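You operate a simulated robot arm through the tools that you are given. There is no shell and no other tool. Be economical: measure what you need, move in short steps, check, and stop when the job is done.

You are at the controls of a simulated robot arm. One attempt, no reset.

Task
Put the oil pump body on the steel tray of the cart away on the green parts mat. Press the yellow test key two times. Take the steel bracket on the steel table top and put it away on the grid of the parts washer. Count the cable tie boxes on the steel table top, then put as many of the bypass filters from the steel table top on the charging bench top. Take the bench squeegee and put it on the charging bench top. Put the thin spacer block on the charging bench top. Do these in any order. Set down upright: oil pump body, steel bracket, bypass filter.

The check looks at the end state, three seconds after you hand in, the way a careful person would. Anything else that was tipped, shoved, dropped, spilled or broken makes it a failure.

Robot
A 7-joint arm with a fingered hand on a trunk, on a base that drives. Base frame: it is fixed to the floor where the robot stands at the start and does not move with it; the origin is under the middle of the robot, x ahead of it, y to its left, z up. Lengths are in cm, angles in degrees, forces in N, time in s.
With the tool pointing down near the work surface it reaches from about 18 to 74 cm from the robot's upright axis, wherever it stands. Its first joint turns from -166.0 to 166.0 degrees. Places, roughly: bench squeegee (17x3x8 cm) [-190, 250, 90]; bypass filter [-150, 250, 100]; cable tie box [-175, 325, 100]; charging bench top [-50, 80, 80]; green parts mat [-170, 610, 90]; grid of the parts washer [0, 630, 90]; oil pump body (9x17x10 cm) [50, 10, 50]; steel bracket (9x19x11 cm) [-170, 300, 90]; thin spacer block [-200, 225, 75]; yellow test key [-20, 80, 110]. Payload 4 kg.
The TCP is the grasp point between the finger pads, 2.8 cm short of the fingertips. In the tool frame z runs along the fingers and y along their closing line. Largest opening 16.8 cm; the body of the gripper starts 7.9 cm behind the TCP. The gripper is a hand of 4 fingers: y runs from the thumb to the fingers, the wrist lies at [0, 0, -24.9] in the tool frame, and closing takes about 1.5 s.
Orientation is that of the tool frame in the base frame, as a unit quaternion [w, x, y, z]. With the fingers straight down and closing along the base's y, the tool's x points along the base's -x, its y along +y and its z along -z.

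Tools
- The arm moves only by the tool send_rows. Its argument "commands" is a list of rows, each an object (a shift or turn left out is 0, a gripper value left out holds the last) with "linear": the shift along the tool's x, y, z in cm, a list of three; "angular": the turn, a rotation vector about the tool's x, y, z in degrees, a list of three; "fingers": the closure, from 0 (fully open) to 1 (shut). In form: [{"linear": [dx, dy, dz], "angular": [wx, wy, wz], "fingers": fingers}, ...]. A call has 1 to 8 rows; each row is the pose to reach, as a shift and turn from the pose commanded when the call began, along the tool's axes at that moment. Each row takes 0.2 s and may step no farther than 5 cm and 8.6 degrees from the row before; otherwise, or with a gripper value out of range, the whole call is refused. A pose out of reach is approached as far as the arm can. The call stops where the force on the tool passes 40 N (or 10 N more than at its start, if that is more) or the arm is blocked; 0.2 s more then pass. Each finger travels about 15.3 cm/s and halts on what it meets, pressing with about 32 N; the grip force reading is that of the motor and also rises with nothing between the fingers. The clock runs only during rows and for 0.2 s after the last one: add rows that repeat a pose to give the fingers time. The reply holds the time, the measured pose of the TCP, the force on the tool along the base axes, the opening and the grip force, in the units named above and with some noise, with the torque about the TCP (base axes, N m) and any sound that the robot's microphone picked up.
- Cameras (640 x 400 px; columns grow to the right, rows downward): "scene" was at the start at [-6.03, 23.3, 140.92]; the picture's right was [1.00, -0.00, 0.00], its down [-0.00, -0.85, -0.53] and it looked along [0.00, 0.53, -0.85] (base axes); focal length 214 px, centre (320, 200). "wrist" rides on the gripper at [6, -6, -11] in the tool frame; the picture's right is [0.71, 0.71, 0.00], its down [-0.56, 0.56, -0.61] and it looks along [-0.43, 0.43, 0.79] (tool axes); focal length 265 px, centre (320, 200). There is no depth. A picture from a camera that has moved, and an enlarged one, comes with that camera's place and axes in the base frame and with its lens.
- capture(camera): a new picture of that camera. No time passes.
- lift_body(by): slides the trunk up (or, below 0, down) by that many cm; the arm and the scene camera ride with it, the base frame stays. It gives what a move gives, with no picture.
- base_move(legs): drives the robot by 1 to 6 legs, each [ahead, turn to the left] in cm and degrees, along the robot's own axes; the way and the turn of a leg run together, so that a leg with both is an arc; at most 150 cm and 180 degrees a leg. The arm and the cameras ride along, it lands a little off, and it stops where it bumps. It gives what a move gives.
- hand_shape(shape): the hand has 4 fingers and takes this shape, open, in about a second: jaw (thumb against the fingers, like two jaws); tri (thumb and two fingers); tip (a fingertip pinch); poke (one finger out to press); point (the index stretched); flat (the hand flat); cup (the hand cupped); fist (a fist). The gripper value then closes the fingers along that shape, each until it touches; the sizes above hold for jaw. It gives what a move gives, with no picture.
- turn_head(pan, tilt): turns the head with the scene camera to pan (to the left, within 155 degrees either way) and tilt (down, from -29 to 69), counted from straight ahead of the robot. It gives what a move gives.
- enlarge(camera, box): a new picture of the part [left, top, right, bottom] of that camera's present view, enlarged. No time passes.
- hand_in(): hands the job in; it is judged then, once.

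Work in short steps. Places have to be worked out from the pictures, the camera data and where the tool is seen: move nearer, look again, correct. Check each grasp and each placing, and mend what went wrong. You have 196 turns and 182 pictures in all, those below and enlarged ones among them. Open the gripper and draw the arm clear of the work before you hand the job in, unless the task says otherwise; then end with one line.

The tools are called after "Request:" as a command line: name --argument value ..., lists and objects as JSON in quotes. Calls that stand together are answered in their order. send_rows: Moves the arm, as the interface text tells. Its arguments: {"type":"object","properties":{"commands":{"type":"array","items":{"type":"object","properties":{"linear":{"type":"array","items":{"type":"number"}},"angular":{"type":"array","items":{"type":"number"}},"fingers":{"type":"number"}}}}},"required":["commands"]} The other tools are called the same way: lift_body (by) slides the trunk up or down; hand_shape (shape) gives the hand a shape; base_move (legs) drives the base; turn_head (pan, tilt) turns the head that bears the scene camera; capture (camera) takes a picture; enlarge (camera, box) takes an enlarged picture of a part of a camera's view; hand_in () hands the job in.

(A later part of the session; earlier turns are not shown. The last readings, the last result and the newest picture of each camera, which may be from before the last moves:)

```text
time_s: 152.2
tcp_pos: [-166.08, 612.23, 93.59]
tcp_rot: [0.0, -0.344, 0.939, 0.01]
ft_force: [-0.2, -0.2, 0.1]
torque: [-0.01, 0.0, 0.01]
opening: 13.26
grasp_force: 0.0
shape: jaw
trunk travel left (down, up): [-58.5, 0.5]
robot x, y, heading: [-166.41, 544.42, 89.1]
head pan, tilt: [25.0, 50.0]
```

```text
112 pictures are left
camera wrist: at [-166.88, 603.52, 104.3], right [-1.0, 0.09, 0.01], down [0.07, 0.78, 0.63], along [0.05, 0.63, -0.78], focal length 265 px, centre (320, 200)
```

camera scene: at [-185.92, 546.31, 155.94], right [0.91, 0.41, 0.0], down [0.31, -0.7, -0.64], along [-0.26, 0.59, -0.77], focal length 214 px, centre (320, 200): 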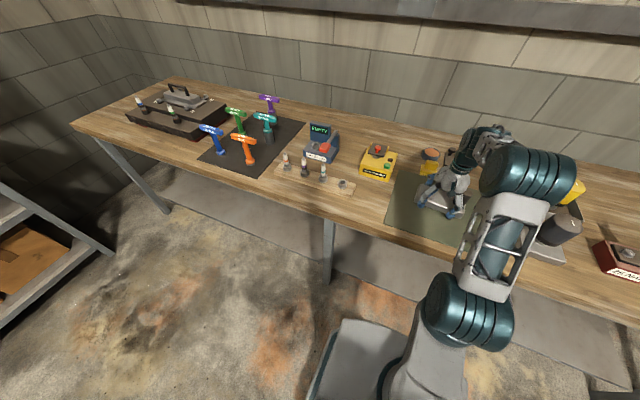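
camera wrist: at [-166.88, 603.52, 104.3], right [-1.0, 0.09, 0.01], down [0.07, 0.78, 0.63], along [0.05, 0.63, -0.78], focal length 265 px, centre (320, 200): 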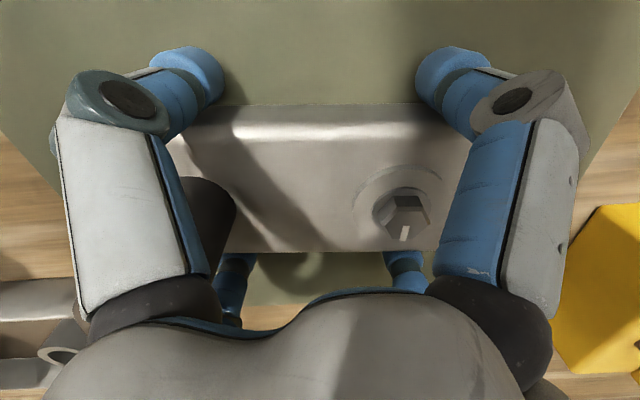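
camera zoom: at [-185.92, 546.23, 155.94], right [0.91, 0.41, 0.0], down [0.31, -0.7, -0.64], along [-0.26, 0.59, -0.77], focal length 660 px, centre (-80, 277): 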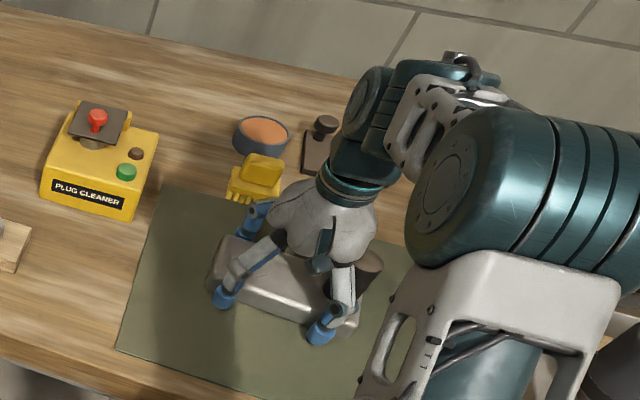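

Released with zero force. I rise straight up and check that the pump stays.

Request:
send_rows --commands '[{"linear": [0, 0, -2]}, {"linear": [0, 0, -5]}, {"linear": [0, 0, -9]}, {"linear": [0, 0, -13]}, {"linear": [0, 0, -15]}]'

Request:
capture --camera "scene"

```text
time_s: 153.4
tcp_pos: [-165.84, 612.01, 108.69]
tcp_rot: [0.0, -0.343, 0.939, 0.009]
ft_force: [-0.8, -0.5, 0.3]
torque: [0.01, -0.01, 0.0]
opening: 13.28
grasp_force: 0.0
shape: jaw
trunk travel left (down, up): [-58.5, 0.5]
robot x, y, heading: [-166.32, 544.81, 89.0]
head pan, tilt: [25.0, 50.0]
```

```text
111 pictures are left
camera scene: at [-185.93, 546.22, 155.94], right [0.91, 0.41, 0.0], down [0.31, -0.7, -0.64], along [-0.26, 0.59, -0.77], focal length 214 px, centre (320, 200)
```

scene: 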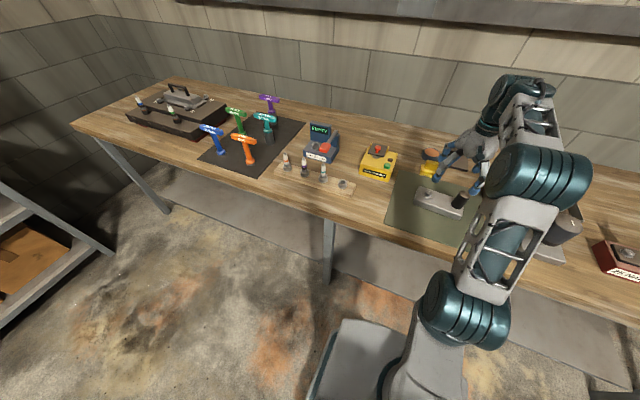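

The pump stands properly on the mat. I retract the arm and drive back into the lane beside the steel table.

Request:
send_rows --commands '[{"linear": [4, -2.2, -0.5]}, {"linear": [8, -4.4, -1]}, {"linear": [12, -6.5, -1]}, {"linear": [16, -8.7, -1]}, {"linear": [20, -10.9, -1]}, {"linear": [23.6, -12.9, -1]}, {"linear": [25, -15, -1]}]'

Request:
base_move --legs '[[-25, 0], [0, -89], [64, 0], [0, -90], [145, 0]]'

Request:
turn_head --pan -60 --tilt 35

Request:
capture --camera "scene"

```text
time_s: 155.0
tcp_pos: [-175.22, 584.35, 108.93]
tcp_rot: [0.0, -0.342, 0.94, 0.011]
ft_force: [0.8, 0.0, 0.2]
torque: [0.02, -0.04, -0.02]
opening: 13.25
grasp_force: 0.0
shape: jaw
trunk travel left (down, up): [-58.5, 0.5]
robot x, y, heading: [-166.29, 544.96, 88.9]
head pan, tilt: [25.0, 50.0]
```

```text
time_s: 174.3
tcp_pos: [-85.17, 338.91, 108.97]
tcp_rot: [0.01, 0.929, 0.369, 0.001]
ft_force: [0.0, -0.3, 0.7]
torque: [-0.02, 0.03, 0.0]
opening: 13.25
grasp_force: 0.0
shape: jaw
trunk travel left (down, up): [-58.5, 0.5]
robot x, y, heading: [-96.61, 377.73, -87.8]
head pan, tilt: [25.0, 50.0]
```

```text
time_s: 175.9
tcp_pos: [-85.2, 338.86, 108.97]
tcp_rot: [0.01, 0.929, 0.37, 0.0]
ft_force: [0.5, 1.0, 0.4]
torque: [0.01, 0.03, 0.03]
opening: 13.23
grasp_force: 0.1
shape: jaw
trunk travel left (down, up): [-58.5, 0.5]
robot x, y, heading: [-96.21, 377.93, -87.7]
head pan, tilt: [-60.0, 35.0]
```

```text
110 pictures are left
camera scene: at [-87.83, 379.89, 158.11], right [-0.53, 0.85, 0.0], down [0.48, 0.31, -0.82], along [-0.69, -0.44, -0.57], focal length 214 px, centre (320, 200)
```

scene: 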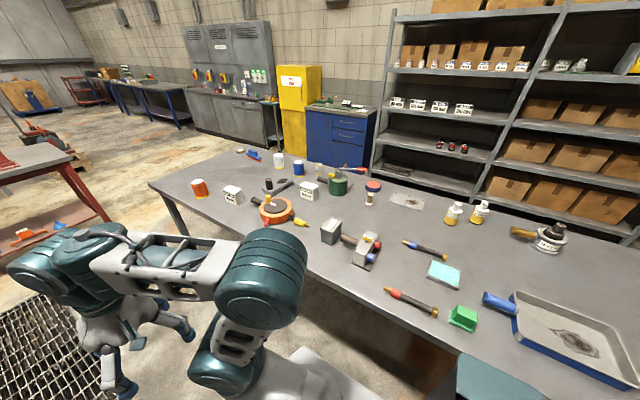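

I enlarge the table in two parts to count cable tie boxes and identify the filters.

Request:
enlarge --camera "scene" --box '[150, 130, 400, 260]'

Request:
enlarge --camera "scene" --box '[340, 170, 640, 380]'

```text
2.56 times, centred on (275, 195) of scene
camera zoom: at [-87.83, 379.89, 158.11], right [-0.53, 0.85, 0.0], down [0.48, 0.31, -0.82], along [-0.69, -0.44, -0.57], focal length 549 px, centre (435, 213)
```

zoom: 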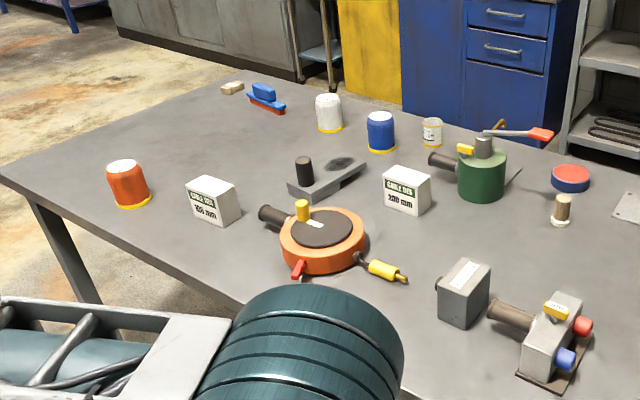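

```text
1.90 times, centred on (490, 275) of scene
camera zoom: at [-87.83, 379.89, 158.11], right [-0.53, 0.85, 0.0], down [0.48, 0.31, -0.82], along [-0.69, -0.44, -0.57], focal length 408 px, centre (-4, 57)
```

zoom: 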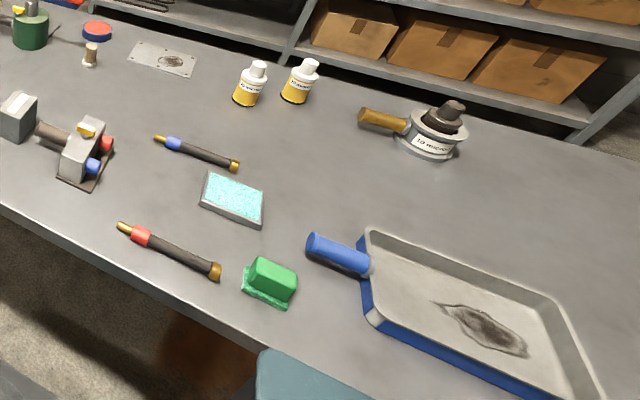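

There are two cable tie boxes, and the three yellow-rimmed cylinders in orange, white and blue are the filters, so I move two. The bracket is near (-166, 300), so I drive level with it and turn to face the table.

Request:
send_rows --commands '[{"linear": [0, 0, -3]}, {"linear": [0, 0, -6]}]'

Request:
base_move --legs '[[77, 0], [0, -92], [5, 0]]'

Request:
turn_head --pan 10 --tilt 45

Request:
capture --camera "scene"

Request:
capture --camera "wrist"

```text
time_s: 176.5
tcp_pos: [-85.24, 339.06, 115.03]
tcp_rot: [0.01, 0.929, 0.37, 0.0]
ft_force: [-0.3, 0.6, 0.4]
torque: [0.01, -0.01, 0.02]
opening: 13.26
grasp_force: 0.1
shape: jaw
trunk travel left (down, up): [-58.5, 0.5]
robot x, y, heading: [-96.41, 377.69, -87.9]
head pan, tilt: [-60.0, 35.0]
```

```text
time_s: 185.2
tcp_pos: [-137.31, 289.26, 114.88]
tcp_rot: [0.007, 0.914, -0.405, -0.006]
ft_force: [0.5, -0.2, 0.7]
torque: [-0.03, -0.03, 0.0]
opening: 13.26
grasp_force: 0.0
shape: jaw
trunk travel left (down, up): [-58.5, 0.5]
robot x, y, heading: [-98.02, 299.42, -179.0]
head pan, tilt: [-60.0, 35.0]
```

```text
time_s: 186.6
tcp_pos: [-137.18, 289.31, 114.95]
tcp_rot: [0.007, 0.914, -0.406, -0.006]
ft_force: [1.8, 0.0, 0.8]
torque: [-0.01, 0.0, 0.01]
opening: 13.24
grasp_force: 0.1
shape: jaw
trunk travel left (down, up): [-58.5, 0.5]
robot x, y, heading: [-98.25, 299.6, -178.9]
head pan, tilt: [10.0, 45.0]
```

```text
107 pictures are left
camera scene: at [-99.84, 281.95, 156.63], right [-0.19, 0.98, 0.0], down [0.69, 0.13, -0.71], along [-0.69, -0.13, -0.71], focal length 214 px, centre (320, 200)
```

scene: 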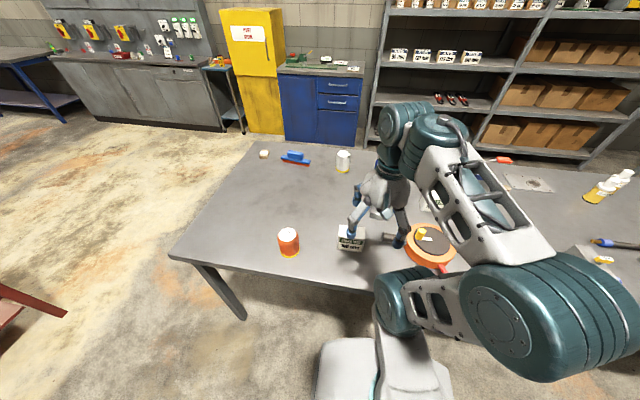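

```text
106 pictures are left
camera wrist: at [-128.62, 288.92, 125.77], right [-0.05, -1.0, 0.01], down [-0.78, 0.04, 0.63], along [-0.63, 0.02, -0.78], focal length 265 px, centre (320, 200)
```

wrist: 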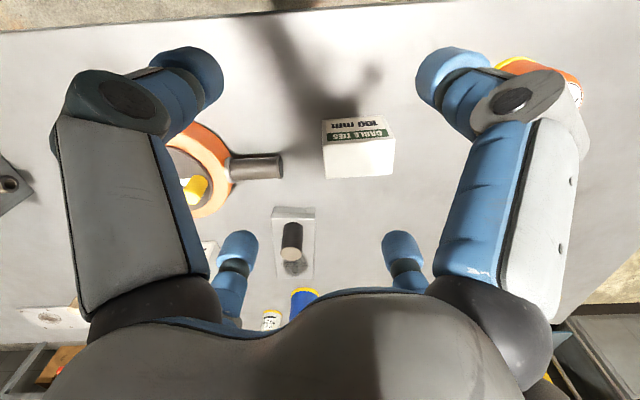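

The bracket lies near (-170, 296) with its long axis along x and its post on the robot's side. I creep 4 cm closer and move the hand part of the way over it.

Request:
base_move --legs '[[4, 0]]'

Request:
send_rows --commands '[{"linear": [-4, 2.5, 0]}, {"linear": [-8, 5, 0]}, {"linear": [-12, 7.5, 0]}, {"linear": [-15.5, 10, 0]}]'

Request:
capture --camera "wrist"

Request:
capture --camera "scene"

```text
time_s: 187.4
tcp_pos: [-141.39, 289.07, 114.88]
tcp_rot: [0.007, 0.914, -0.405, -0.006]
ft_force: [0.0, 0.9, 0.0]
torque: [0.01, -0.02, -0.01]
opening: 13.27
grasp_force: 0.0
shape: jaw
trunk travel left (down, up): [-58.5, 0.5]
robot x, y, heading: [-102.27, 299.54, -179.2]
head pan, tilt: [10.0, 45.0]
```

```text
time_s: 188.4
tcp_pos: [-159.24, 293.91, 115.33]
tcp_rot: [0.008, 0.914, -0.406, -0.006]
ft_force: [0.0, 0.7, 0.7]
torque: [-0.02, -0.02, -0.04]
opening: 13.24
grasp_force: 0.0
shape: jaw
trunk travel left (down, up): [-58.5, 0.5]
robot x, y, heading: [-102.38, 299.8, -179.0]
head pan, tilt: [10.0, 45.0]
```

```text
105 pictures are left
camera wrist: at [-150.57, 293.67, 126.08], right [-0.05, -1.0, 0.01], down [-0.78, 0.04, 0.63], along [-0.63, 0.02, -0.78], focal length 265 px, centre (320, 200)
```

wrist: 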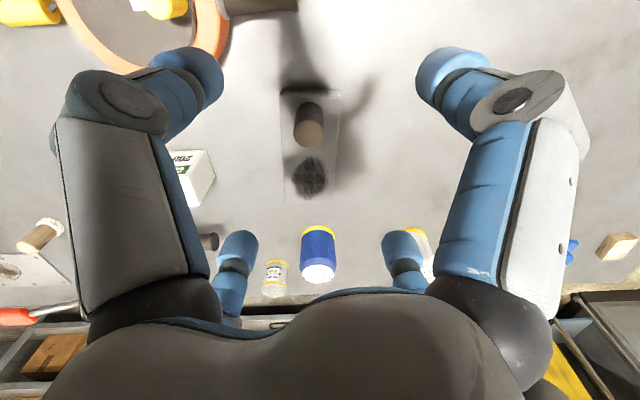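

```text
104 pictures are left
camera scene: at [-103.92, 281.92, 156.63], right [-0.19, 0.98, 0.0], down [0.69, 0.13, -0.71], along [-0.69, -0.14, -0.71], focal length 214 px, centre (320, 200)
```

scene: 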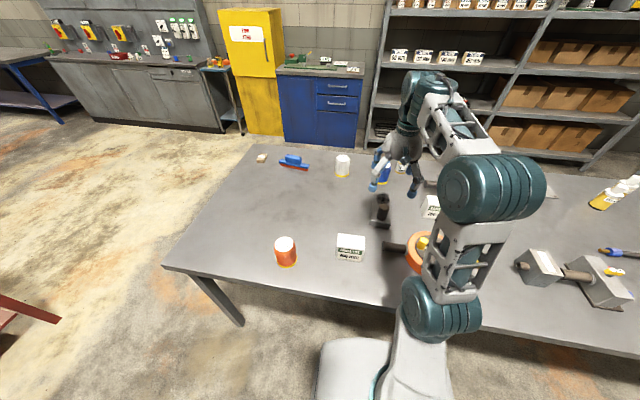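

I enlarge both views to measure the bracket.

Request:
enlarge --camera "wrist" --box '[240, 70, 400, 220]'

Request:
enlarge --camera "scene" --box '[330, 160, 450, 270]'

```text
2.67 times, centred on (320, 145) of wrist
camera zoom: at [-150.57, 293.67, 126.08], right [-0.05, -1.0, 0.01], down [-0.78, 0.04, 0.63], along [-0.63, 0.02, -0.78], focal length 708 px, centre (320, 347)
```

zoom: 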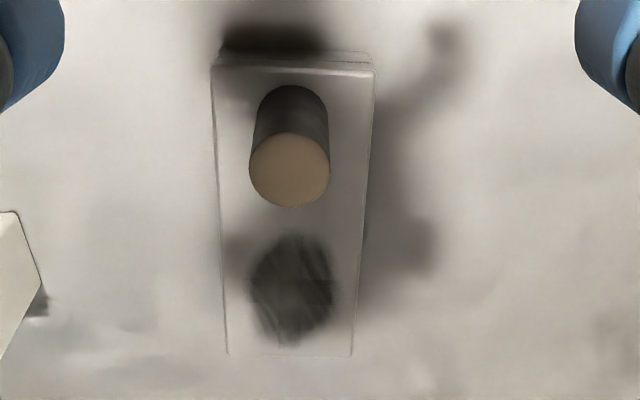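

```text
3.64 times, centred on (390, 215) of scene
camera zoom: at [-103.92, 281.92, 156.63], right [-0.19, 0.98, 0.0], down [0.69, 0.13, -0.71], along [-0.69, -0.14, -0.71], focal length 780 px, centre (66, 146)
```

zoom: 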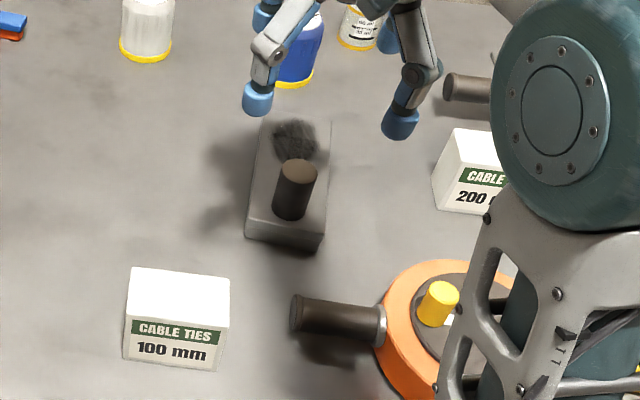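

The bracket's centre comes out at about (-173.1, 296.1), plate top ~86.5, table ~84.5, post top ~95.4. I open fully, lower the trunk 12 cm and move over the centre.

Request:
lift_body --by -12

Request:
send_rows --commands '[{"linear": [-3, 3, 0], "fingers": 0}, {"linear": [-6, 5.5, 0]}, {"linear": [-9, 8, 0]}, {"linear": [-11.0, 8.9, 0]}, {"linear": [-11.0, 8.9, 0]}]'

Request:
capture --camera "wrist"

Request:
capture --camera "scene"

```text
time_s: 189.9
tcp_pos: [-159.11, 294.05, 103.24]
tcp_rot: [0.006, 0.914, -0.405, -0.007]
ft_force: [-0.7, 0.2, -0.4]
torque: [0.04, 0.04, 0.0]
opening: 13.26
grasp_force: 0.0
shape: jaw
trunk travel left (down, up): [-46.5, 12.5]
robot x, y, heading: [-102.4, 299.68, -178.7]
head pan, tilt: [10.0, 45.0]
```

```text
time_s: 191.1
tcp_pos: [-171.32, 295.82, 103.63]
tcp_rot: [0.006, 0.914, -0.406, -0.008]
ft_force: [0.5, -0.1, 0.0]
torque: [-0.01, 0.06, -0.01]
opening: 16.79
grasp_force: 0.1
shape: jaw
out of reach, approached as far as the arm can: row 4, 5
trunk travel left (down, up): [-46.5, 12.5]
robot x, y, heading: [-102.05, 299.45, -179.0]
head pan, tilt: [10.0, 45.0]
```

```text
101 pictures are left
camera wrist: at [-162.68, 295.55, 114.39], right [-0.05, -1.0, 0.01], down [-0.78, 0.04, 0.63], along [-0.63, 0.02, -0.78], focal length 265 px, centre (320, 200)
```

wrist: 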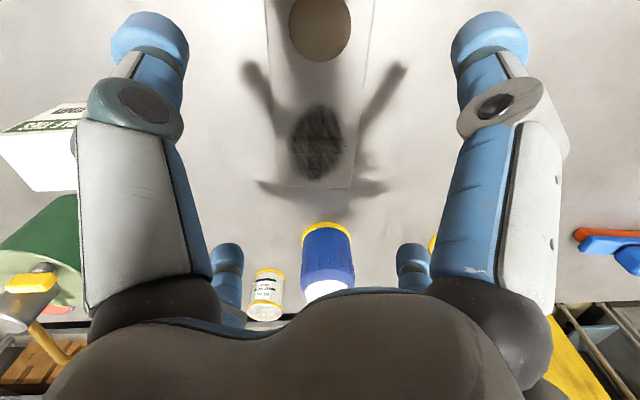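

```text
100 pictures are left
camera scene: at [-103.77, 281.89, 144.63], right [-0.19, 0.98, 0.0], down [0.69, 0.14, -0.71], along [-0.69, -0.14, -0.71], focal length 214 px, centre (320, 200)
```

scene: 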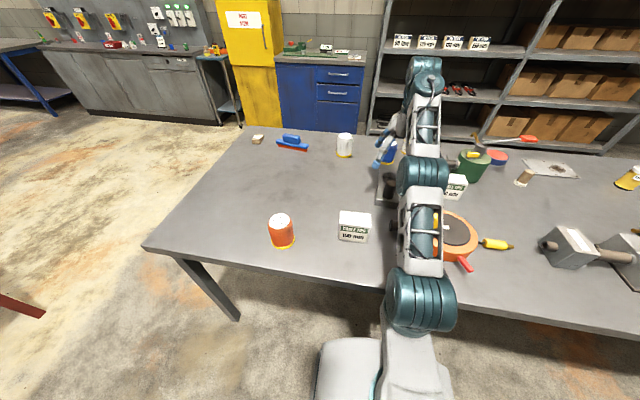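

The far edge measures consistently. I descend to TCP z ≈ 91, keeping the target position.

Request:
send_rows --commands '[{"linear": [0, 0, 4]}, {"linear": [0, 0, 8]}, {"linear": [-1.2, 1.2, 11]}, {"linear": [-1.2, 1.2, 13]}]'

Request:
capture --camera "wrist"

Request:
enlarge --camera "scene" --box '[330, 120, 450, 220]'

```text
time_s: 192.1
tcp_pos: [-172.91, 296.07, 90.16]
tcp_rot: [0.007, 0.914, -0.405, -0.006]
ft_force: [0.4, -0.2, -0.3]
torque: [0.02, -0.02, 0.0]
opening: 16.82
grasp_force: 0.0
shape: jaw
trunk travel left (down, up): [-46.5, 12.5]
robot x, y, heading: [-101.97, 299.45, -179.5]
head pan, tilt: [10.0, 45.0]
```

```text
99 pictures are left
camera wrist: at [-164.37, 295.72, 101.02], right [-0.05, -1.0, 0.01], down [-0.78, 0.04, 0.63], along [-0.63, 0.03, -0.78], focal length 265 px, centre (320, 200)
```

wrist: 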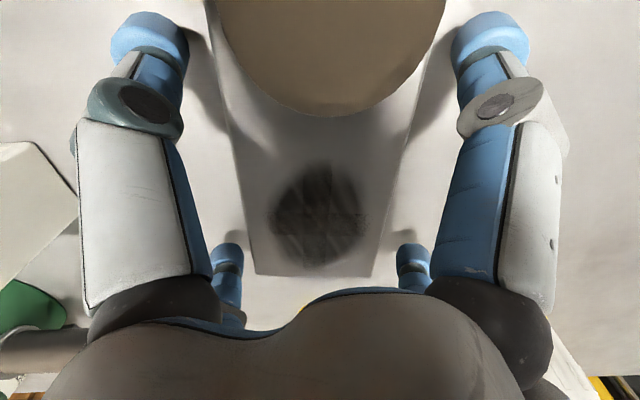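

```text
4.00 times, centred on (390, 170) of scene
camera zoom: at [-103.88, 281.87, 144.64], right [-0.19, 0.98, 0.0], down [0.69, 0.14, -0.71], along [-0.69, -0.13, -0.71], focal length 858 px, centre (40, 320)
```

zoom: 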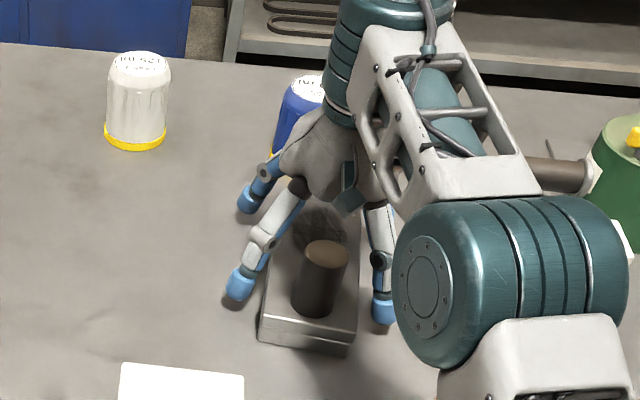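

The fingers straddle the plate evenly. I descend the last 2.7 cm slowly, since the wrist camera is just above the post.

Request:
send_rows --commands '[{"linear": [0, 0, 0.8]}, {"linear": [0, 0, 1.5]}, {"linear": [0, 0, 2.1]}, {"linear": [0, 0, 2.6]}]'

Request:
capture --camera "wrist"

Request:
enlarge --camera "scene" --box '[330, 120, 450, 220]'

```text
time_s: 193.2
tcp_pos: [-173.32, 295.84, 88.56]
tcp_rot: [0.012, 0.914, -0.404, -0.012]
ft_force: [0.3, -0.7, 18.1]
torque: [0.55, -1.24, 0.09]
opening: 16.79
grasp_force: 0.0
shape: jaw
trunk travel left (down, up): [-46.5, 12.5]
robot x, y, heading: [-102.07, 299.51, -178.9]
head pan, tilt: [10.0, 45.0]
stopped in row 4: the force on the tool passed its limit at 44 N (the readings are from after the stop); the commanded pose is now the measured one
```

```text
97 pictures are left
camera wrist: at [-164.44, 295.59, 99.33], right [-0.05, -1.0, 0.01], down [-0.77, 0.04, 0.64], along [-0.64, 0.02, -0.77], focal length 265 px, centre (320, 200)
```

wrist: 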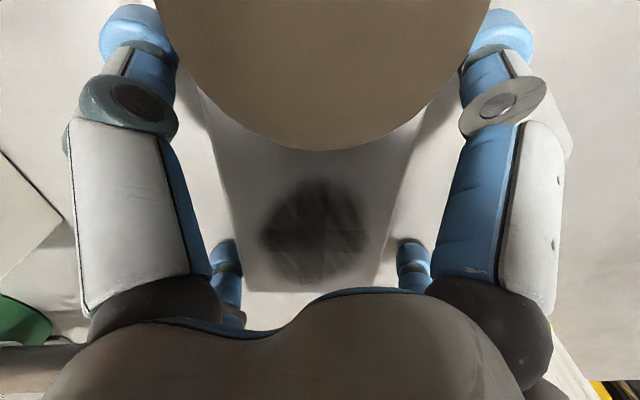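

```text
4.00 times, centred on (390, 170) of scene
camera zoom: at [-103.69, 281.87, 144.64], right [-0.19, 0.98, 0.0], down [0.69, 0.14, -0.71], along [-0.69, -0.14, -0.71], focal length 858 px, centre (40, 320)
```

zoom: 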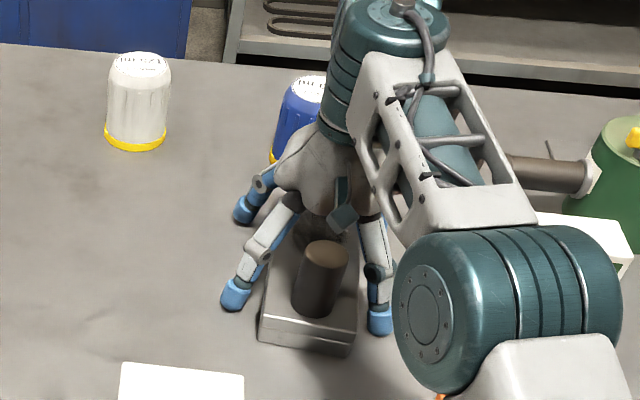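

The fingertips touched the table at TCP z ≈ 88.5, so the table top is at about 85.7. I raise 0.3 cm and close.

Request:
send_rows --commands '[{"linear": [0, 0, -0.4], "fingers": 0}, {"linear": [0, 0, -0.4], "fingers": 0.2}, {"linear": [0, 0, -0.4], "fingers": 0.4}, {"linear": [0, 0, -0.4], "fingers": 0.6}, {"linear": [0, 0, -0.4], "fingers": 0.8}, {"linear": [0, 0, -0.4], "fingers": 1}, {"linear": [0, 0, -0.4], "fingers": 1}, {"linear": [0, 0, -0.4], "fingers": 1}]'

Request:
capture --camera "wrist"

Request:
enlarge --camera "scene" --box '[330, 120, 450, 220]'

```text
time_s: 195.0
tcp_pos: [-173.01, 295.93, 89.02]
tcp_rot: [0.012, 0.914, -0.404, -0.012]
ft_force: [6.4, -1.6, 38.8]
torque: [-0.03, -2.34, 0.07]
opening: 11.95
grasp_force: 31.5
shape: jaw
trunk travel left (down, up): [-46.5, 12.5]
robot x, y, heading: [-102.06, 299.56, -179.0]
head pan, tilt: [10.0, 45.0]
```

```text
95 pictures are left
camera wrist: at [-164.24, 295.63, 99.72], right [-0.05, -1.0, 0.01], down [-0.77, 0.04, 0.64], along [-0.64, 0.02, -0.77], focal length 265 px, centre (320, 200)
```

wrist: 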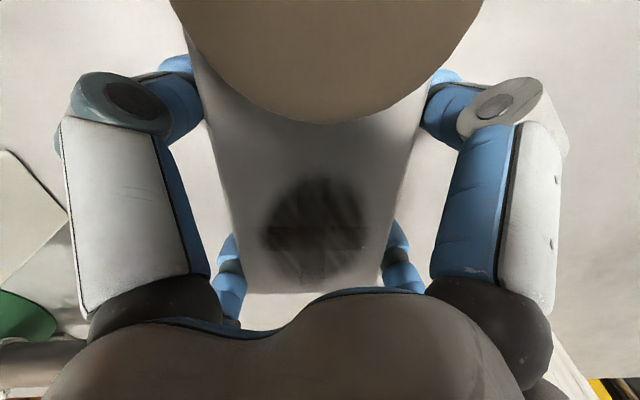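

```text
4.00 times, centred on (390, 170) of scene
camera zoom: at [-103.4, 281.88, 144.65], right [-0.19, 0.98, 0.0], down [0.69, 0.14, -0.71], along [-0.7, -0.14, -0.7], focal length 858 px, centre (40, 320)
```

zoom: 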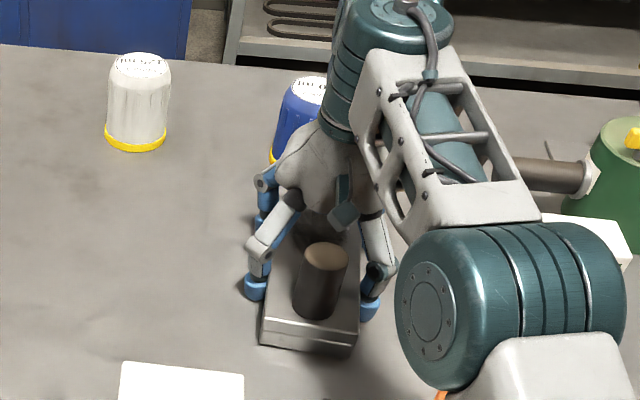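

It is gripped at an opening of 11.95. I lift slowly and check that it holds.

Request:
send_rows --commands '[{"linear": [0, 0, -0.6]}, {"linear": [0, 0, -1.5]}, {"linear": [0, 0, -3]}, {"linear": [0, 0, -4.5]}, {"linear": [0, 0, -4.5]}]'

Request:
enlarge --camera "scene" --box '[330, 100, 450, 220]'

```text
time_s: 196.2
tcp_pos: [-173.09, 295.95, 93.25]
tcp_rot: [0.01, 0.915, -0.404, -0.01]
ft_force: [-0.8, -0.1, -4.1]
torque: [-0.02, 0.25, 0.01]
opening: 11.92
grasp_force: 32.4
shape: jaw
trunk travel left (down, up): [-46.5, 12.5]
robot x, y, heading: [-102.16, 299.48, -179.0]
head pan, tilt: [10.0, 45.0]
```

```text
3.33 times, centred on (390, 160) of scene
camera zoom: at [-103.9, 281.87, 144.63], right [-0.19, 0.98, 0.0], down [0.69, 0.14, -0.71], along [-0.69, -0.14, -0.71], focal length 715 px, centre (87, 333)
```

zoom: 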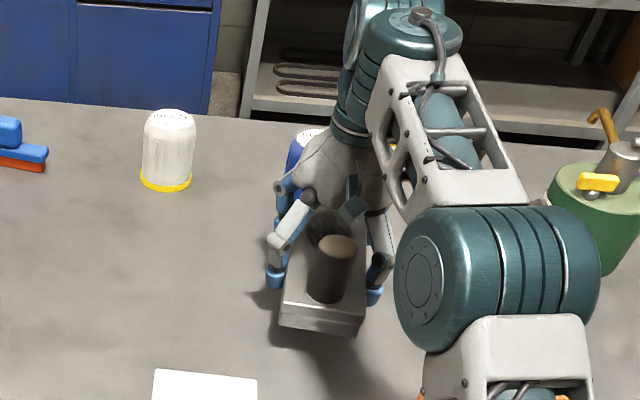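

The bracket is held level at about 4 N. I raise it, retract and drive north toward the washer.

Request:
lift_body --by 12

Request:
send_rows --commands '[{"linear": [0, 0, -4]}, {"linear": [2.5, -2.5, -6]}, {"linear": [5.5, -5.5, -7]}, {"linear": [8.5, -8.5, -7]}, {"linear": [11.5, -11.5, -7]}, {"linear": [14, -14.5, -7]}, {"linear": [17, -17.5, -7]}]'

Request:
base_move --legs '[[-6, 0], [0, -91], [110, 0], [110, 0], [0, -88]]'

Request:
turn_head --pan 40 --tilt 25

Request:
capture --camera "scene"

```text
time_s: 197.7
tcp_pos: [-173.11, 296.04, 105.38]
tcp_rot: [0.01, 0.914, -0.405, -0.01]
ft_force: [0.5, -0.2, -5.4]
torque: [0.0, 0.25, 0.01]
opening: 11.94
grasp_force: 32.2
shape: jaw
trunk travel left (down, up): [-58.5, 0.5]
robot x, y, heading: [-101.99, 299.24, -178.9]
head pan, tilt: [10.0, 45.0]
```

```text
time_s: 199.3
tcp_pos: [-148.25, 295.3, 112.06]
tcp_rot: [0.01, 0.914, -0.404, -0.011]
ft_force: [0.8, 0.0, -5.9]
torque: [0.0, 0.25, -0.04]
opening: 11.94
grasp_force: 32.1
shape: jaw
trunk travel left (down, up): [-58.5, 0.5]
robot x, y, heading: [-102.05, 299.4, -179.2]
head pan, tilt: [10.0, 45.0]
```

```text
time_s: 218.2
tcp_pos: [-51.9, 524.0, 112.08]
tcp_rot: [0.01, 0.397, 0.918, 0.011]
ft_force: [0.3, -0.8, -4.0]
torque: [-0.02, -0.22, -0.04]
opening: 11.92
grasp_force: 31.8
shape: jaw
trunk travel left (down, up): [-58.5, 0.5]
robot x, y, heading: [-97.85, 519.12, 1.5]
head pan, tilt: [10.0, 45.0]
```

```text
time_s: 219.2
tcp_pos: [-51.95, 524.17, 112.02]
tcp_rot: [0.01, 0.397, 0.918, 0.01]
ft_force: [0.4, 0.6, -4.5]
torque: [-0.02, -0.19, 0.03]
opening: 11.92
grasp_force: 32.3
shape: jaw
trunk travel left (down, up): [-58.5, 0.5]
robot x, y, heading: [-98.27, 519.41, 1.9]
head pan, tilt: [40.0, 25.0]
```

```text
92 pictures are left
camera scene: at [-97.76, 541.49, 159.68], right [0.67, -0.74, 0.0], down [-0.32, -0.28, -0.91], along [0.67, 0.6, -0.42], focal length 214 px, centre (320, 200)
```

scene: 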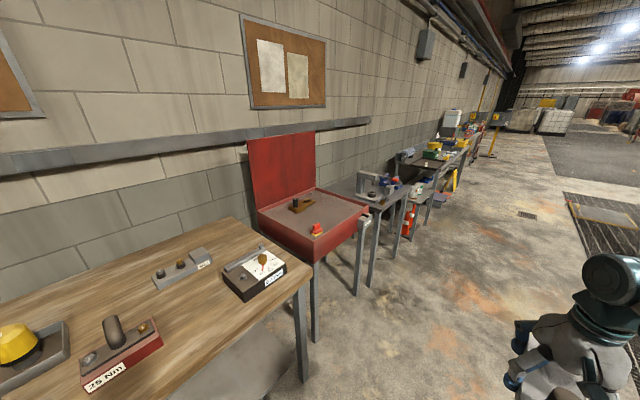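

I enlarge the parts washer.

Request:
enlarge --camera "scene" --box '[240, 170, 400, 280]'

Request:
base_move --legs '[[97, 0], [0, 88]]'

Request:
turn_head --pan 20 --tilt 40

Request:
capture --camera "scene"

```text
3.64 times, centred on (320, 225) of scene
camera zoom: at [-97.76, 541.49, 159.68], right [0.67, -0.74, 0.0], down [-0.32, -0.28, -0.91], along [0.67, 0.6, -0.42], focal length 780 px, centre (320, 109)
```

zoom: 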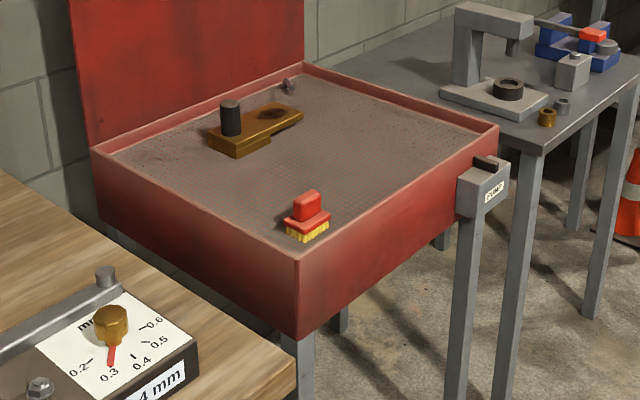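

```text
time_s: 228.1
tcp_pos: [-3.55, 567.44, 112.03]
tcp_rot: [0.001, -0.35, 0.937, 0.014]
ft_force: [0.1, -0.1, -4.7]
torque: [0.26, 0.03, -0.02]
opening: 11.91
grasp_force: 32.0
shape: jaw
trunk travel left (down, up): [-58.5, 0.5]
robot x, y, heading: [-0.07, 520.96, 89.6]
head pan, tilt: [40.0, 25.0]
```

```text
time_s: 228.9
tcp_pos: [-3.47, 567.39, 112.08]
tcp_rot: [0.001, -0.349, 0.937, 0.014]
ft_force: [-0.2, 0.8, -4.7]
torque: [0.2, 0.03, -0.02]
opening: 11.93
grasp_force: 32.0
shape: jaw
trunk travel left (down, up): [-58.5, 0.5]
robot x, y, heading: [-0.13, 520.77, 89.5]
head pan, tilt: [20.0, 40.0]
```

```text
90 pictures are left
camera scene: at [-19.63, 523.33, 157.36], right [0.94, 0.34, 0.0], down [0.22, -0.61, -0.77], along [-0.26, 0.72, -0.64], focal length 214 px, centre (320, 200)
```

scene: 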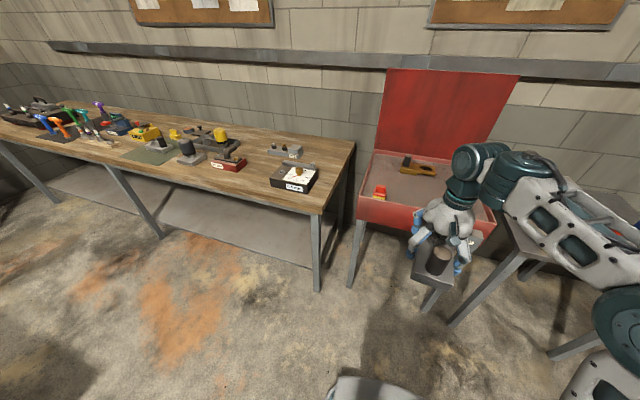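

The washer's grid spans about x -28…24 and y 600…648, with a brush at the front left and a brown part at the back left. The right half is free, so I plan to place the bracket centre at about (12.5, 620), and I drive closer.

Request:
base_move --legs '[[32, 0]]'

Request:
turn_head --pan 20 --tilt 50

Request:
capture --camera "scene"

Request:
capture --camera "wrist"

```text
time_s: 231.0
tcp_pos: [-3.07, 598.3, 112.03]
tcp_rot: [0.0, -0.348, 0.937, 0.015]
ft_force: [0.2, -0.2, -4.9]
torque: [0.2, 0.01, 0.02]
opening: 11.9
grasp_force: 32.3
shape: jaw
trunk travel left (down, up): [-58.5, 0.5]
robot x, y, heading: [-0.06, 551.66, 89.6]
head pan, tilt: [20.0, 40.0]
```

```text
time_s: 231.7
tcp_pos: [-3.02, 598.22, 112.06]
tcp_rot: [0.001, -0.348, 0.937, 0.015]
ft_force: [0.0, -0.5, -4.9]
torque: [0.23, 0.03, 0.02]
opening: 11.92
grasp_force: 31.7
shape: jaw
trunk travel left (down, up): [-58.5, 0.5]
robot x, y, heading: [-0.14, 551.8, 89.3]
head pan, tilt: [20.0, 50.0]
```

```text
89 pictures are left
camera scene: at [-19.08, 553.42, 155.94], right [0.94, 0.33, 0.0], down [0.25, -0.72, -0.64], along [-0.21, 0.61, -0.77], focal length 214 px, centre (320, 200)
```

scene: 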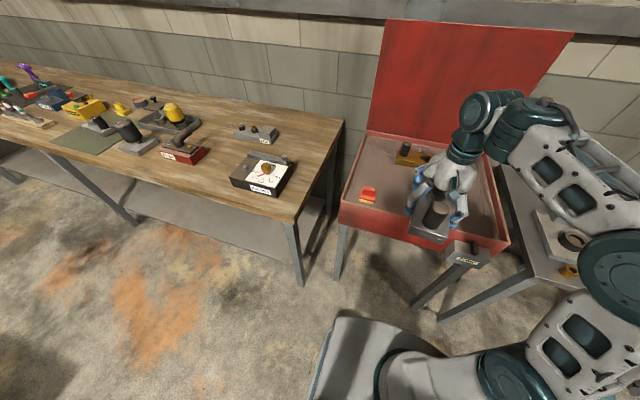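

```text
88 pictures are left
camera wrist: at [-3.72, 589.39, 122.73], right [-1.0, 0.07, 0.01], down [0.06, 0.77, 0.64], along [0.04, 0.63, -0.77], focal length 265 px, centre (320, 200)
```

wrist: 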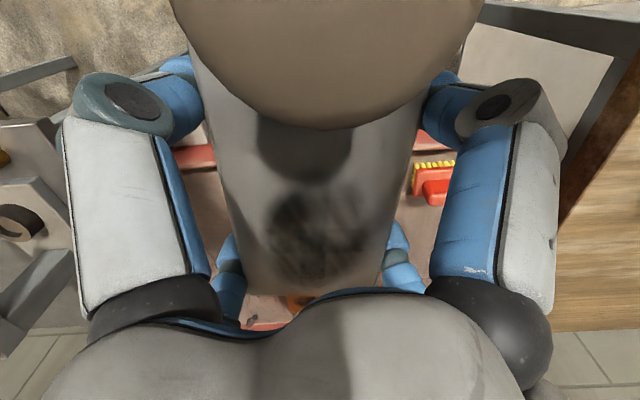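

I move the bracket over the free right half of the grid, lowering the trunk 6 cm first for reach.

Request:
lift_body --by -6

Request:
send_rows --commands '[{"linear": [-4.4, 1.25, 0]}, {"linear": [-8.8, 2.5, 0]}, {"linear": [-13.2, 3.75, 0]}, {"linear": [-17.6, 5, 0]}, {"linear": [-22, 6.3, 0]}, {"linear": [-26.2, 7.5, 0]}, {"linear": [-26.2, 7.5, 0]}]'

Request:
capture --camera "scene"

Request:
capture --camera "wrist"

```text
time_s: 232.7
tcp_pos: [-2.96, 598.07, 105.92]
tcp_rot: [0.001, -0.348, 0.937, 0.014]
ft_force: [-0.5, -0.1, -4.6]
torque: [0.2, -0.02, 0.0]
opening: 11.9
grasp_force: 31.8
shape: jaw
trunk travel left (down, up): [-52.5, 6.5]
robot x, y, heading: [-0.39, 552.17, 89.5]
head pan, tilt: [20.0, 50.0]
```

```text
time_s: 234.3
tcp_pos: [11.65, 620.8, 106.02]
tcp_rot: [0.0, -0.35, 0.937, 0.014]
ft_force: [0.2, 1.1, -5.7]
torque: [0.22, 0.01, -0.01]
opening: 11.91
grasp_force: 32.0
shape: jaw
out of reach, approached as far as the arm can: row 5
trunk travel left (down, up): [-52.5, 6.5]
robot x, y, heading: [-0.16, 551.77, 89.5]
head pan, tilt: [20.0, 50.0]
```

```text
87 pictures are left
camera scene: at [-19.11, 553.33, 149.94], right [0.94, 0.34, 0.0], down [0.26, -0.72, -0.64], along [-0.22, 0.6, -0.77], focal length 214 px, centre (320, 200)
```

scene: 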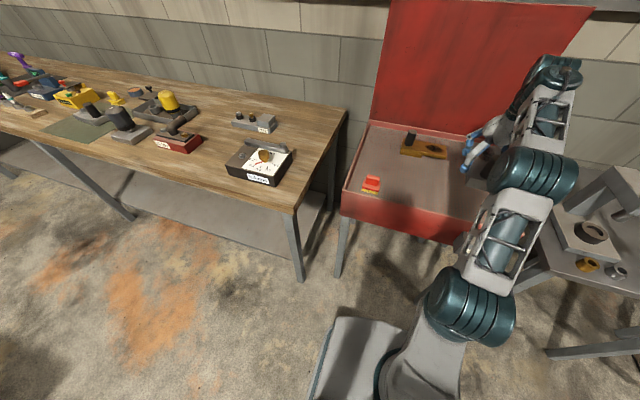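

```text
86 pictures are left
camera wrist: at [11.06, 611.95, 116.79], right [-1.0, 0.07, 0.01], down [0.06, 0.77, 0.63], along [0.04, 0.63, -0.77], focal length 265 px, centre (320, 200)
```

wrist: 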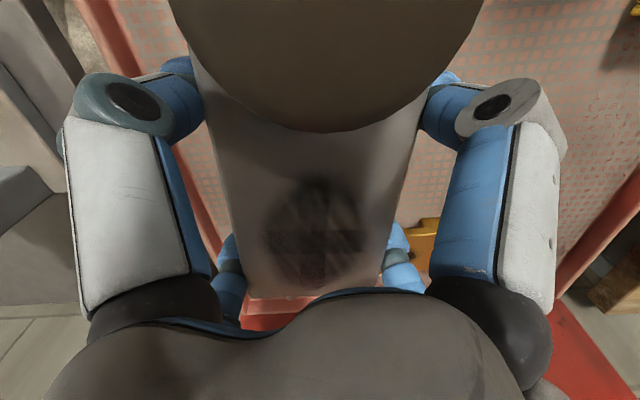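

Clearances to the brown part and the right wall are fine. I lower to TCP z ≈ 98.

Request:
send_rows --commands '[{"linear": [0, 0, 3]}, {"linear": [0, 0, 6]}, {"linear": [0, 0, 8]}]'

Request:
turn_head --pan 25 --tilt 40

Request:
capture --camera "scene"

Request:
capture --camera "wrist"

```text
time_s: 235.1
tcp_pos: [11.78, 621.14, 98.53]
tcp_rot: [0.001, -0.348, 0.937, 0.014]
ft_force: [0.1, 0.7, -4.9]
torque: [0.23, 0.0, -0.02]
opening: 11.92
grasp_force: 32.0
shape: jaw
trunk travel left (down, up): [-52.5, 6.5]
robot x, y, heading: [-0.19, 551.78, 89.2]
head pan, tilt: [20.0, 50.0]
```

```text
time_s: 235.8
tcp_pos: [11.82, 621.14, 98.56]
tcp_rot: [0.0, -0.348, 0.938, 0.014]
ft_force: [-0.1, -0.7, -4.4]
torque: [0.24, 0.01, -0.02]
opening: 11.91
grasp_force: 32.4
shape: jaw
trunk travel left (down, up): [-52.5, 6.5]
robot x, y, heading: [-0.38, 551.75, 89.5]
head pan, tilt: [25.0, 40.0]
```

```text
85 pictures are left
camera scene: at [-20.02, 553.92, 151.35], right [0.91, 0.41, 0.0], down [0.27, -0.59, -0.77], along [-0.32, 0.7, -0.64], focal length 214 px, centre (320, 200)
```

scene: 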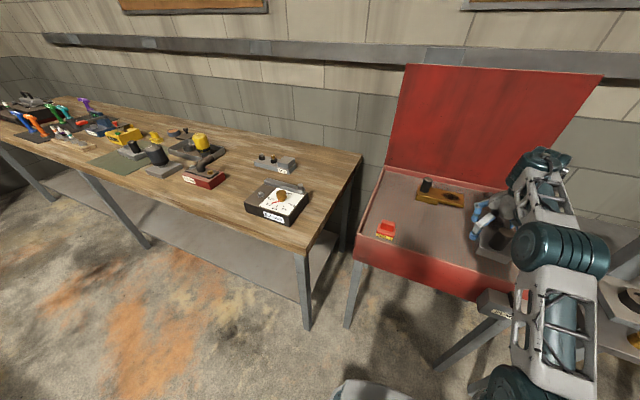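

```text
84 pictures are left
camera wrist: at [11.22, 612.35, 109.23], right [-1.0, 0.07, 0.01], down [0.07, 0.77, 0.64], along [0.04, 0.63, -0.77], focal length 265 px, centre (320, 200)
```

wrist: 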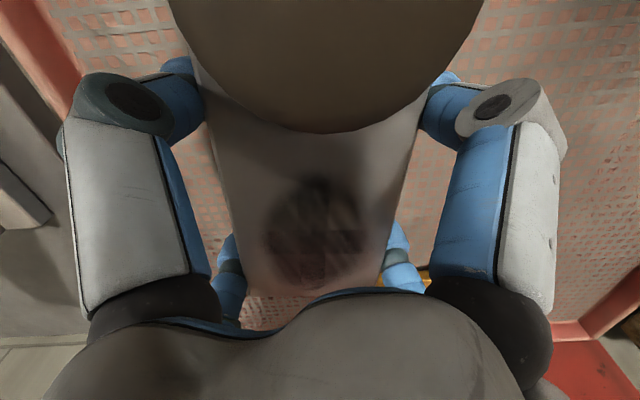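

Clear all round, so I descend in small steps until contact.

Request:
send_rows --commands '[{"linear": [0, 0, 0.6]}, {"linear": [0, 0, 1.2]}, {"linear": [0, 0, 1.8]}, {"linear": [0, 0, 2.4]}, {"linear": [0, 0, 3.0]}, {"linear": [0, 0, 3.5]}]'

```text
time_s: 237.2
tcp_pos: [11.91, 621.24, 94.98]
tcp_rot: [0.001, -0.347, 0.938, 0.014]
ft_force: [0.1, -0.4, -4.5]
torque: [0.21, -0.01, -0.03]
opening: 11.93
grasp_force: 32.0
shape: jaw
trunk travel left (down, up): [-52.5, 6.5]
robot x, y, heading: [-0.24, 552.02, 89.4]
head pan, tilt: [25.0, 40.0]
```

No contact yet, so I go further down.

Request:
send_rows --commands '[{"linear": [0, 0, 0.5]}, {"linear": [0, 0, 1.0]}, {"linear": [0, 0, 1.5]}, {"linear": [0, 0, 1.9]}, {"linear": [0, 0, 2.3]}]'

Request:
enlarge --camera "scene" --box '[360, 130, 600, 290]'

```text
time_s: 238.4
tcp_pos: [11.61, 621.39, 92.84]
tcp_rot: [0.0, -0.347, 0.938, 0.014]
ft_force: [-1.0, -0.2, -4.3]
torque: [0.22, 0.0, -0.01]
opening: 11.9
grasp_force: 32.3
shape: jaw
trunk travel left (down, up): [-52.5, 6.5]
robot x, y, heading: [-0.37, 552.13, 89.4]
head pan, tilt: [25.0, 40.0]
```

```text
2.50 times, centred on (480, 210) of scene
camera zoom: at [-20.01, 553.92, 151.36], right [0.91, 0.41, 0.0], down [0.27, -0.59, -0.77], along [-0.32, 0.7, -0.64], focal length 536 px, centre (-80, 175)
```

zoom: 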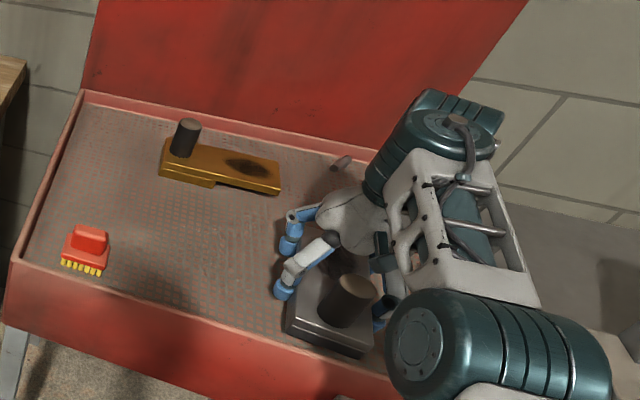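

The bracket's near end looks close to the front rim. I shift it 3 cm farther back and carry on down.

Request:
send_rows --commands '[{"linear": [-1.0, 1.15, 0]}, {"linear": [-1.96, 2.27, 0]}, {"linear": [-1.96, 2.27, 0.5]}, {"linear": [-1.96, 2.27, 1.0]}, {"linear": [-1.96, 2.27, 1.4]}]'

Request:
enlarge --camera "scene" --box '[360, 130, 600, 290]'

```text
time_s: 239.6
tcp_pos: [11.92, 624.33, 91.49]
tcp_rot: [0.0, -0.347, 0.938, 0.014]
ft_force: [0.2, 0.3, -6.0]
torque: [0.23, -0.02, 0.0]
opening: 11.91
grasp_force: 31.8
shape: jaw
trunk travel left (down, up): [-52.5, 6.5]
robot x, y, heading: [0.01, 551.86, 89.5]
head pan, tilt: [25.0, 40.0]
```

```text
2.50 times, centred on (480, 210) of scene
camera zoom: at [-20.02, 553.92, 151.36], right [0.91, 0.41, 0.0], down [0.27, -0.59, -0.77], along [-0.32, 0.7, -0.64], focal length 536 px, centre (-80, 175)
```

zoom: 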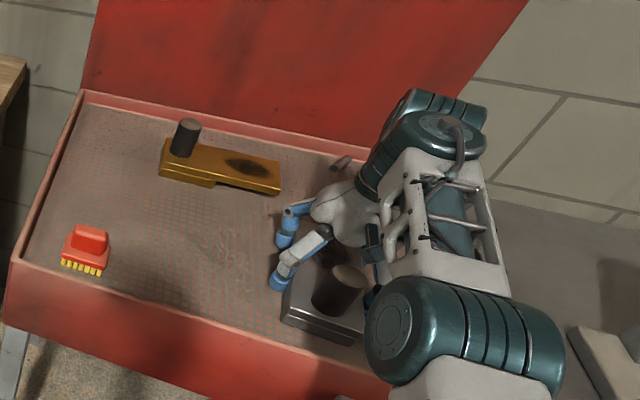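

Still no contact, so I keep lowering gently.

Request:
send_rows --commands '[{"linear": [0, 0, 0.5]}, {"linear": [0, 0, 1.0]}, {"linear": [0, 0, 1.5]}, {"linear": [0, 0, 2.0]}, {"linear": [0, 0, 2.5]}, {"linear": [0, 0, 3.0]}]'

Request:
enlarge --camera "scene" --box '[360, 130, 600, 290]'

```text
time_s: 240.3
tcp_pos: [11.86, 624.6, 91.0]
tcp_rot: [0.003, -0.347, 0.938, 0.022]
ft_force: [-1.2, -6.3, 16.1]
torque: [-1.17, -0.41, -0.28]
opening: 11.76
grasp_force: 32.2
shape: jaw
trunk travel left (down, up): [-52.5, 6.5]
robot x, y, heading: [-0.25, 551.84, 89.7]
head pan, tilt: [25.0, 40.0]
stopped in row 3: the force on the tool passed its limit at 45 N (the readings are from after the stop); the commanded pose is now the measured one
```

```text
2.50 times, centred on (480, 210) of scene
camera zoom: at [-20.09, 553.6, 151.36], right [0.91, 0.41, 0.0], down [0.27, -0.58, -0.77], along [-0.32, 0.7, -0.64], focal length 536 px, centre (-80, 175)
```

zoom: 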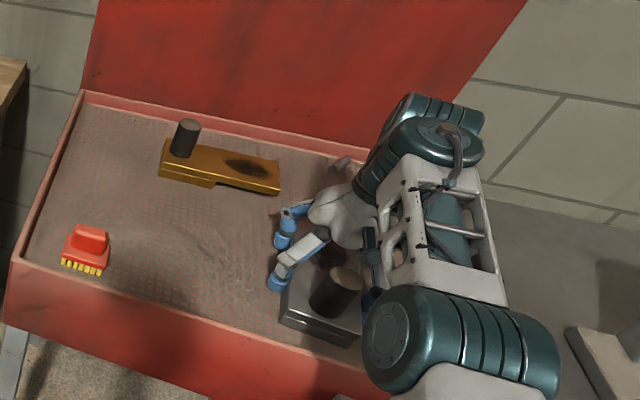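

Contact is made. I open slightly to release.

Request:
send_rows --commands '[{"linear": [0, 0, -0.1], "fingers": 0.28}, {"linear": [0, 0, -0.2], "fingers": 0.24}, {"linear": [0, 0, -0.2], "fingers": 0.2}, {"linear": [0, 0, -0.2], "fingers": 0.16}, {"linear": [0, 0, -0.2], "fingers": 0.16}, {"linear": [0, 0, -0.2], "fingers": 0.16}]'

Request:
enlarge --camera "scene" --box '[360, 130, 600, 290]'

Request:
capture --camera "wrist"

```text
time_s: 241.7
tcp_pos: [11.87, 624.66, 91.1]
tcp_rot: [0.003, -0.348, 0.937, 0.021]
ft_force: [-3.1, 2.6, 11.3]
torque: [-0.69, -0.5, -0.02]
opening: 13.87
grasp_force: 0.0
shape: jaw
trunk travel left (down, up): [-52.5, 6.5]
robot x, y, heading: [-0.25, 551.74, 89.5]
head pan, tilt: [25.0, 40.0]
```

```text
2.50 times, centred on (480, 210) of scene
camera zoom: at [-20.11, 553.79, 151.35], right [0.91, 0.41, 0.0], down [0.27, -0.58, -0.77], along [-0.32, 0.7, -0.64], focal length 536 px, centre (-80, 175)
```

zoom: 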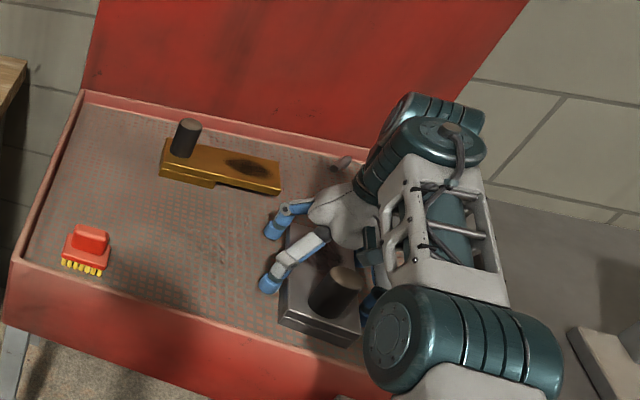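

```text
79 pictures are left
camera wrist: at [11.15, 615.6, 101.65], right [-1.0, 0.07, 0.01], down [0.06, 0.76, 0.65], along [0.04, 0.65, -0.76], focal length 265 px, centre (320, 200)
```

wrist: 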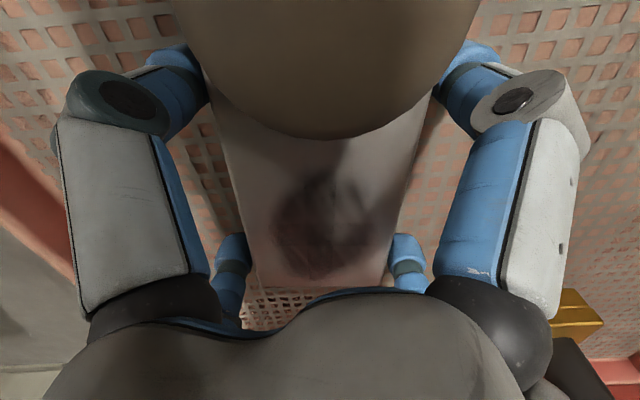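

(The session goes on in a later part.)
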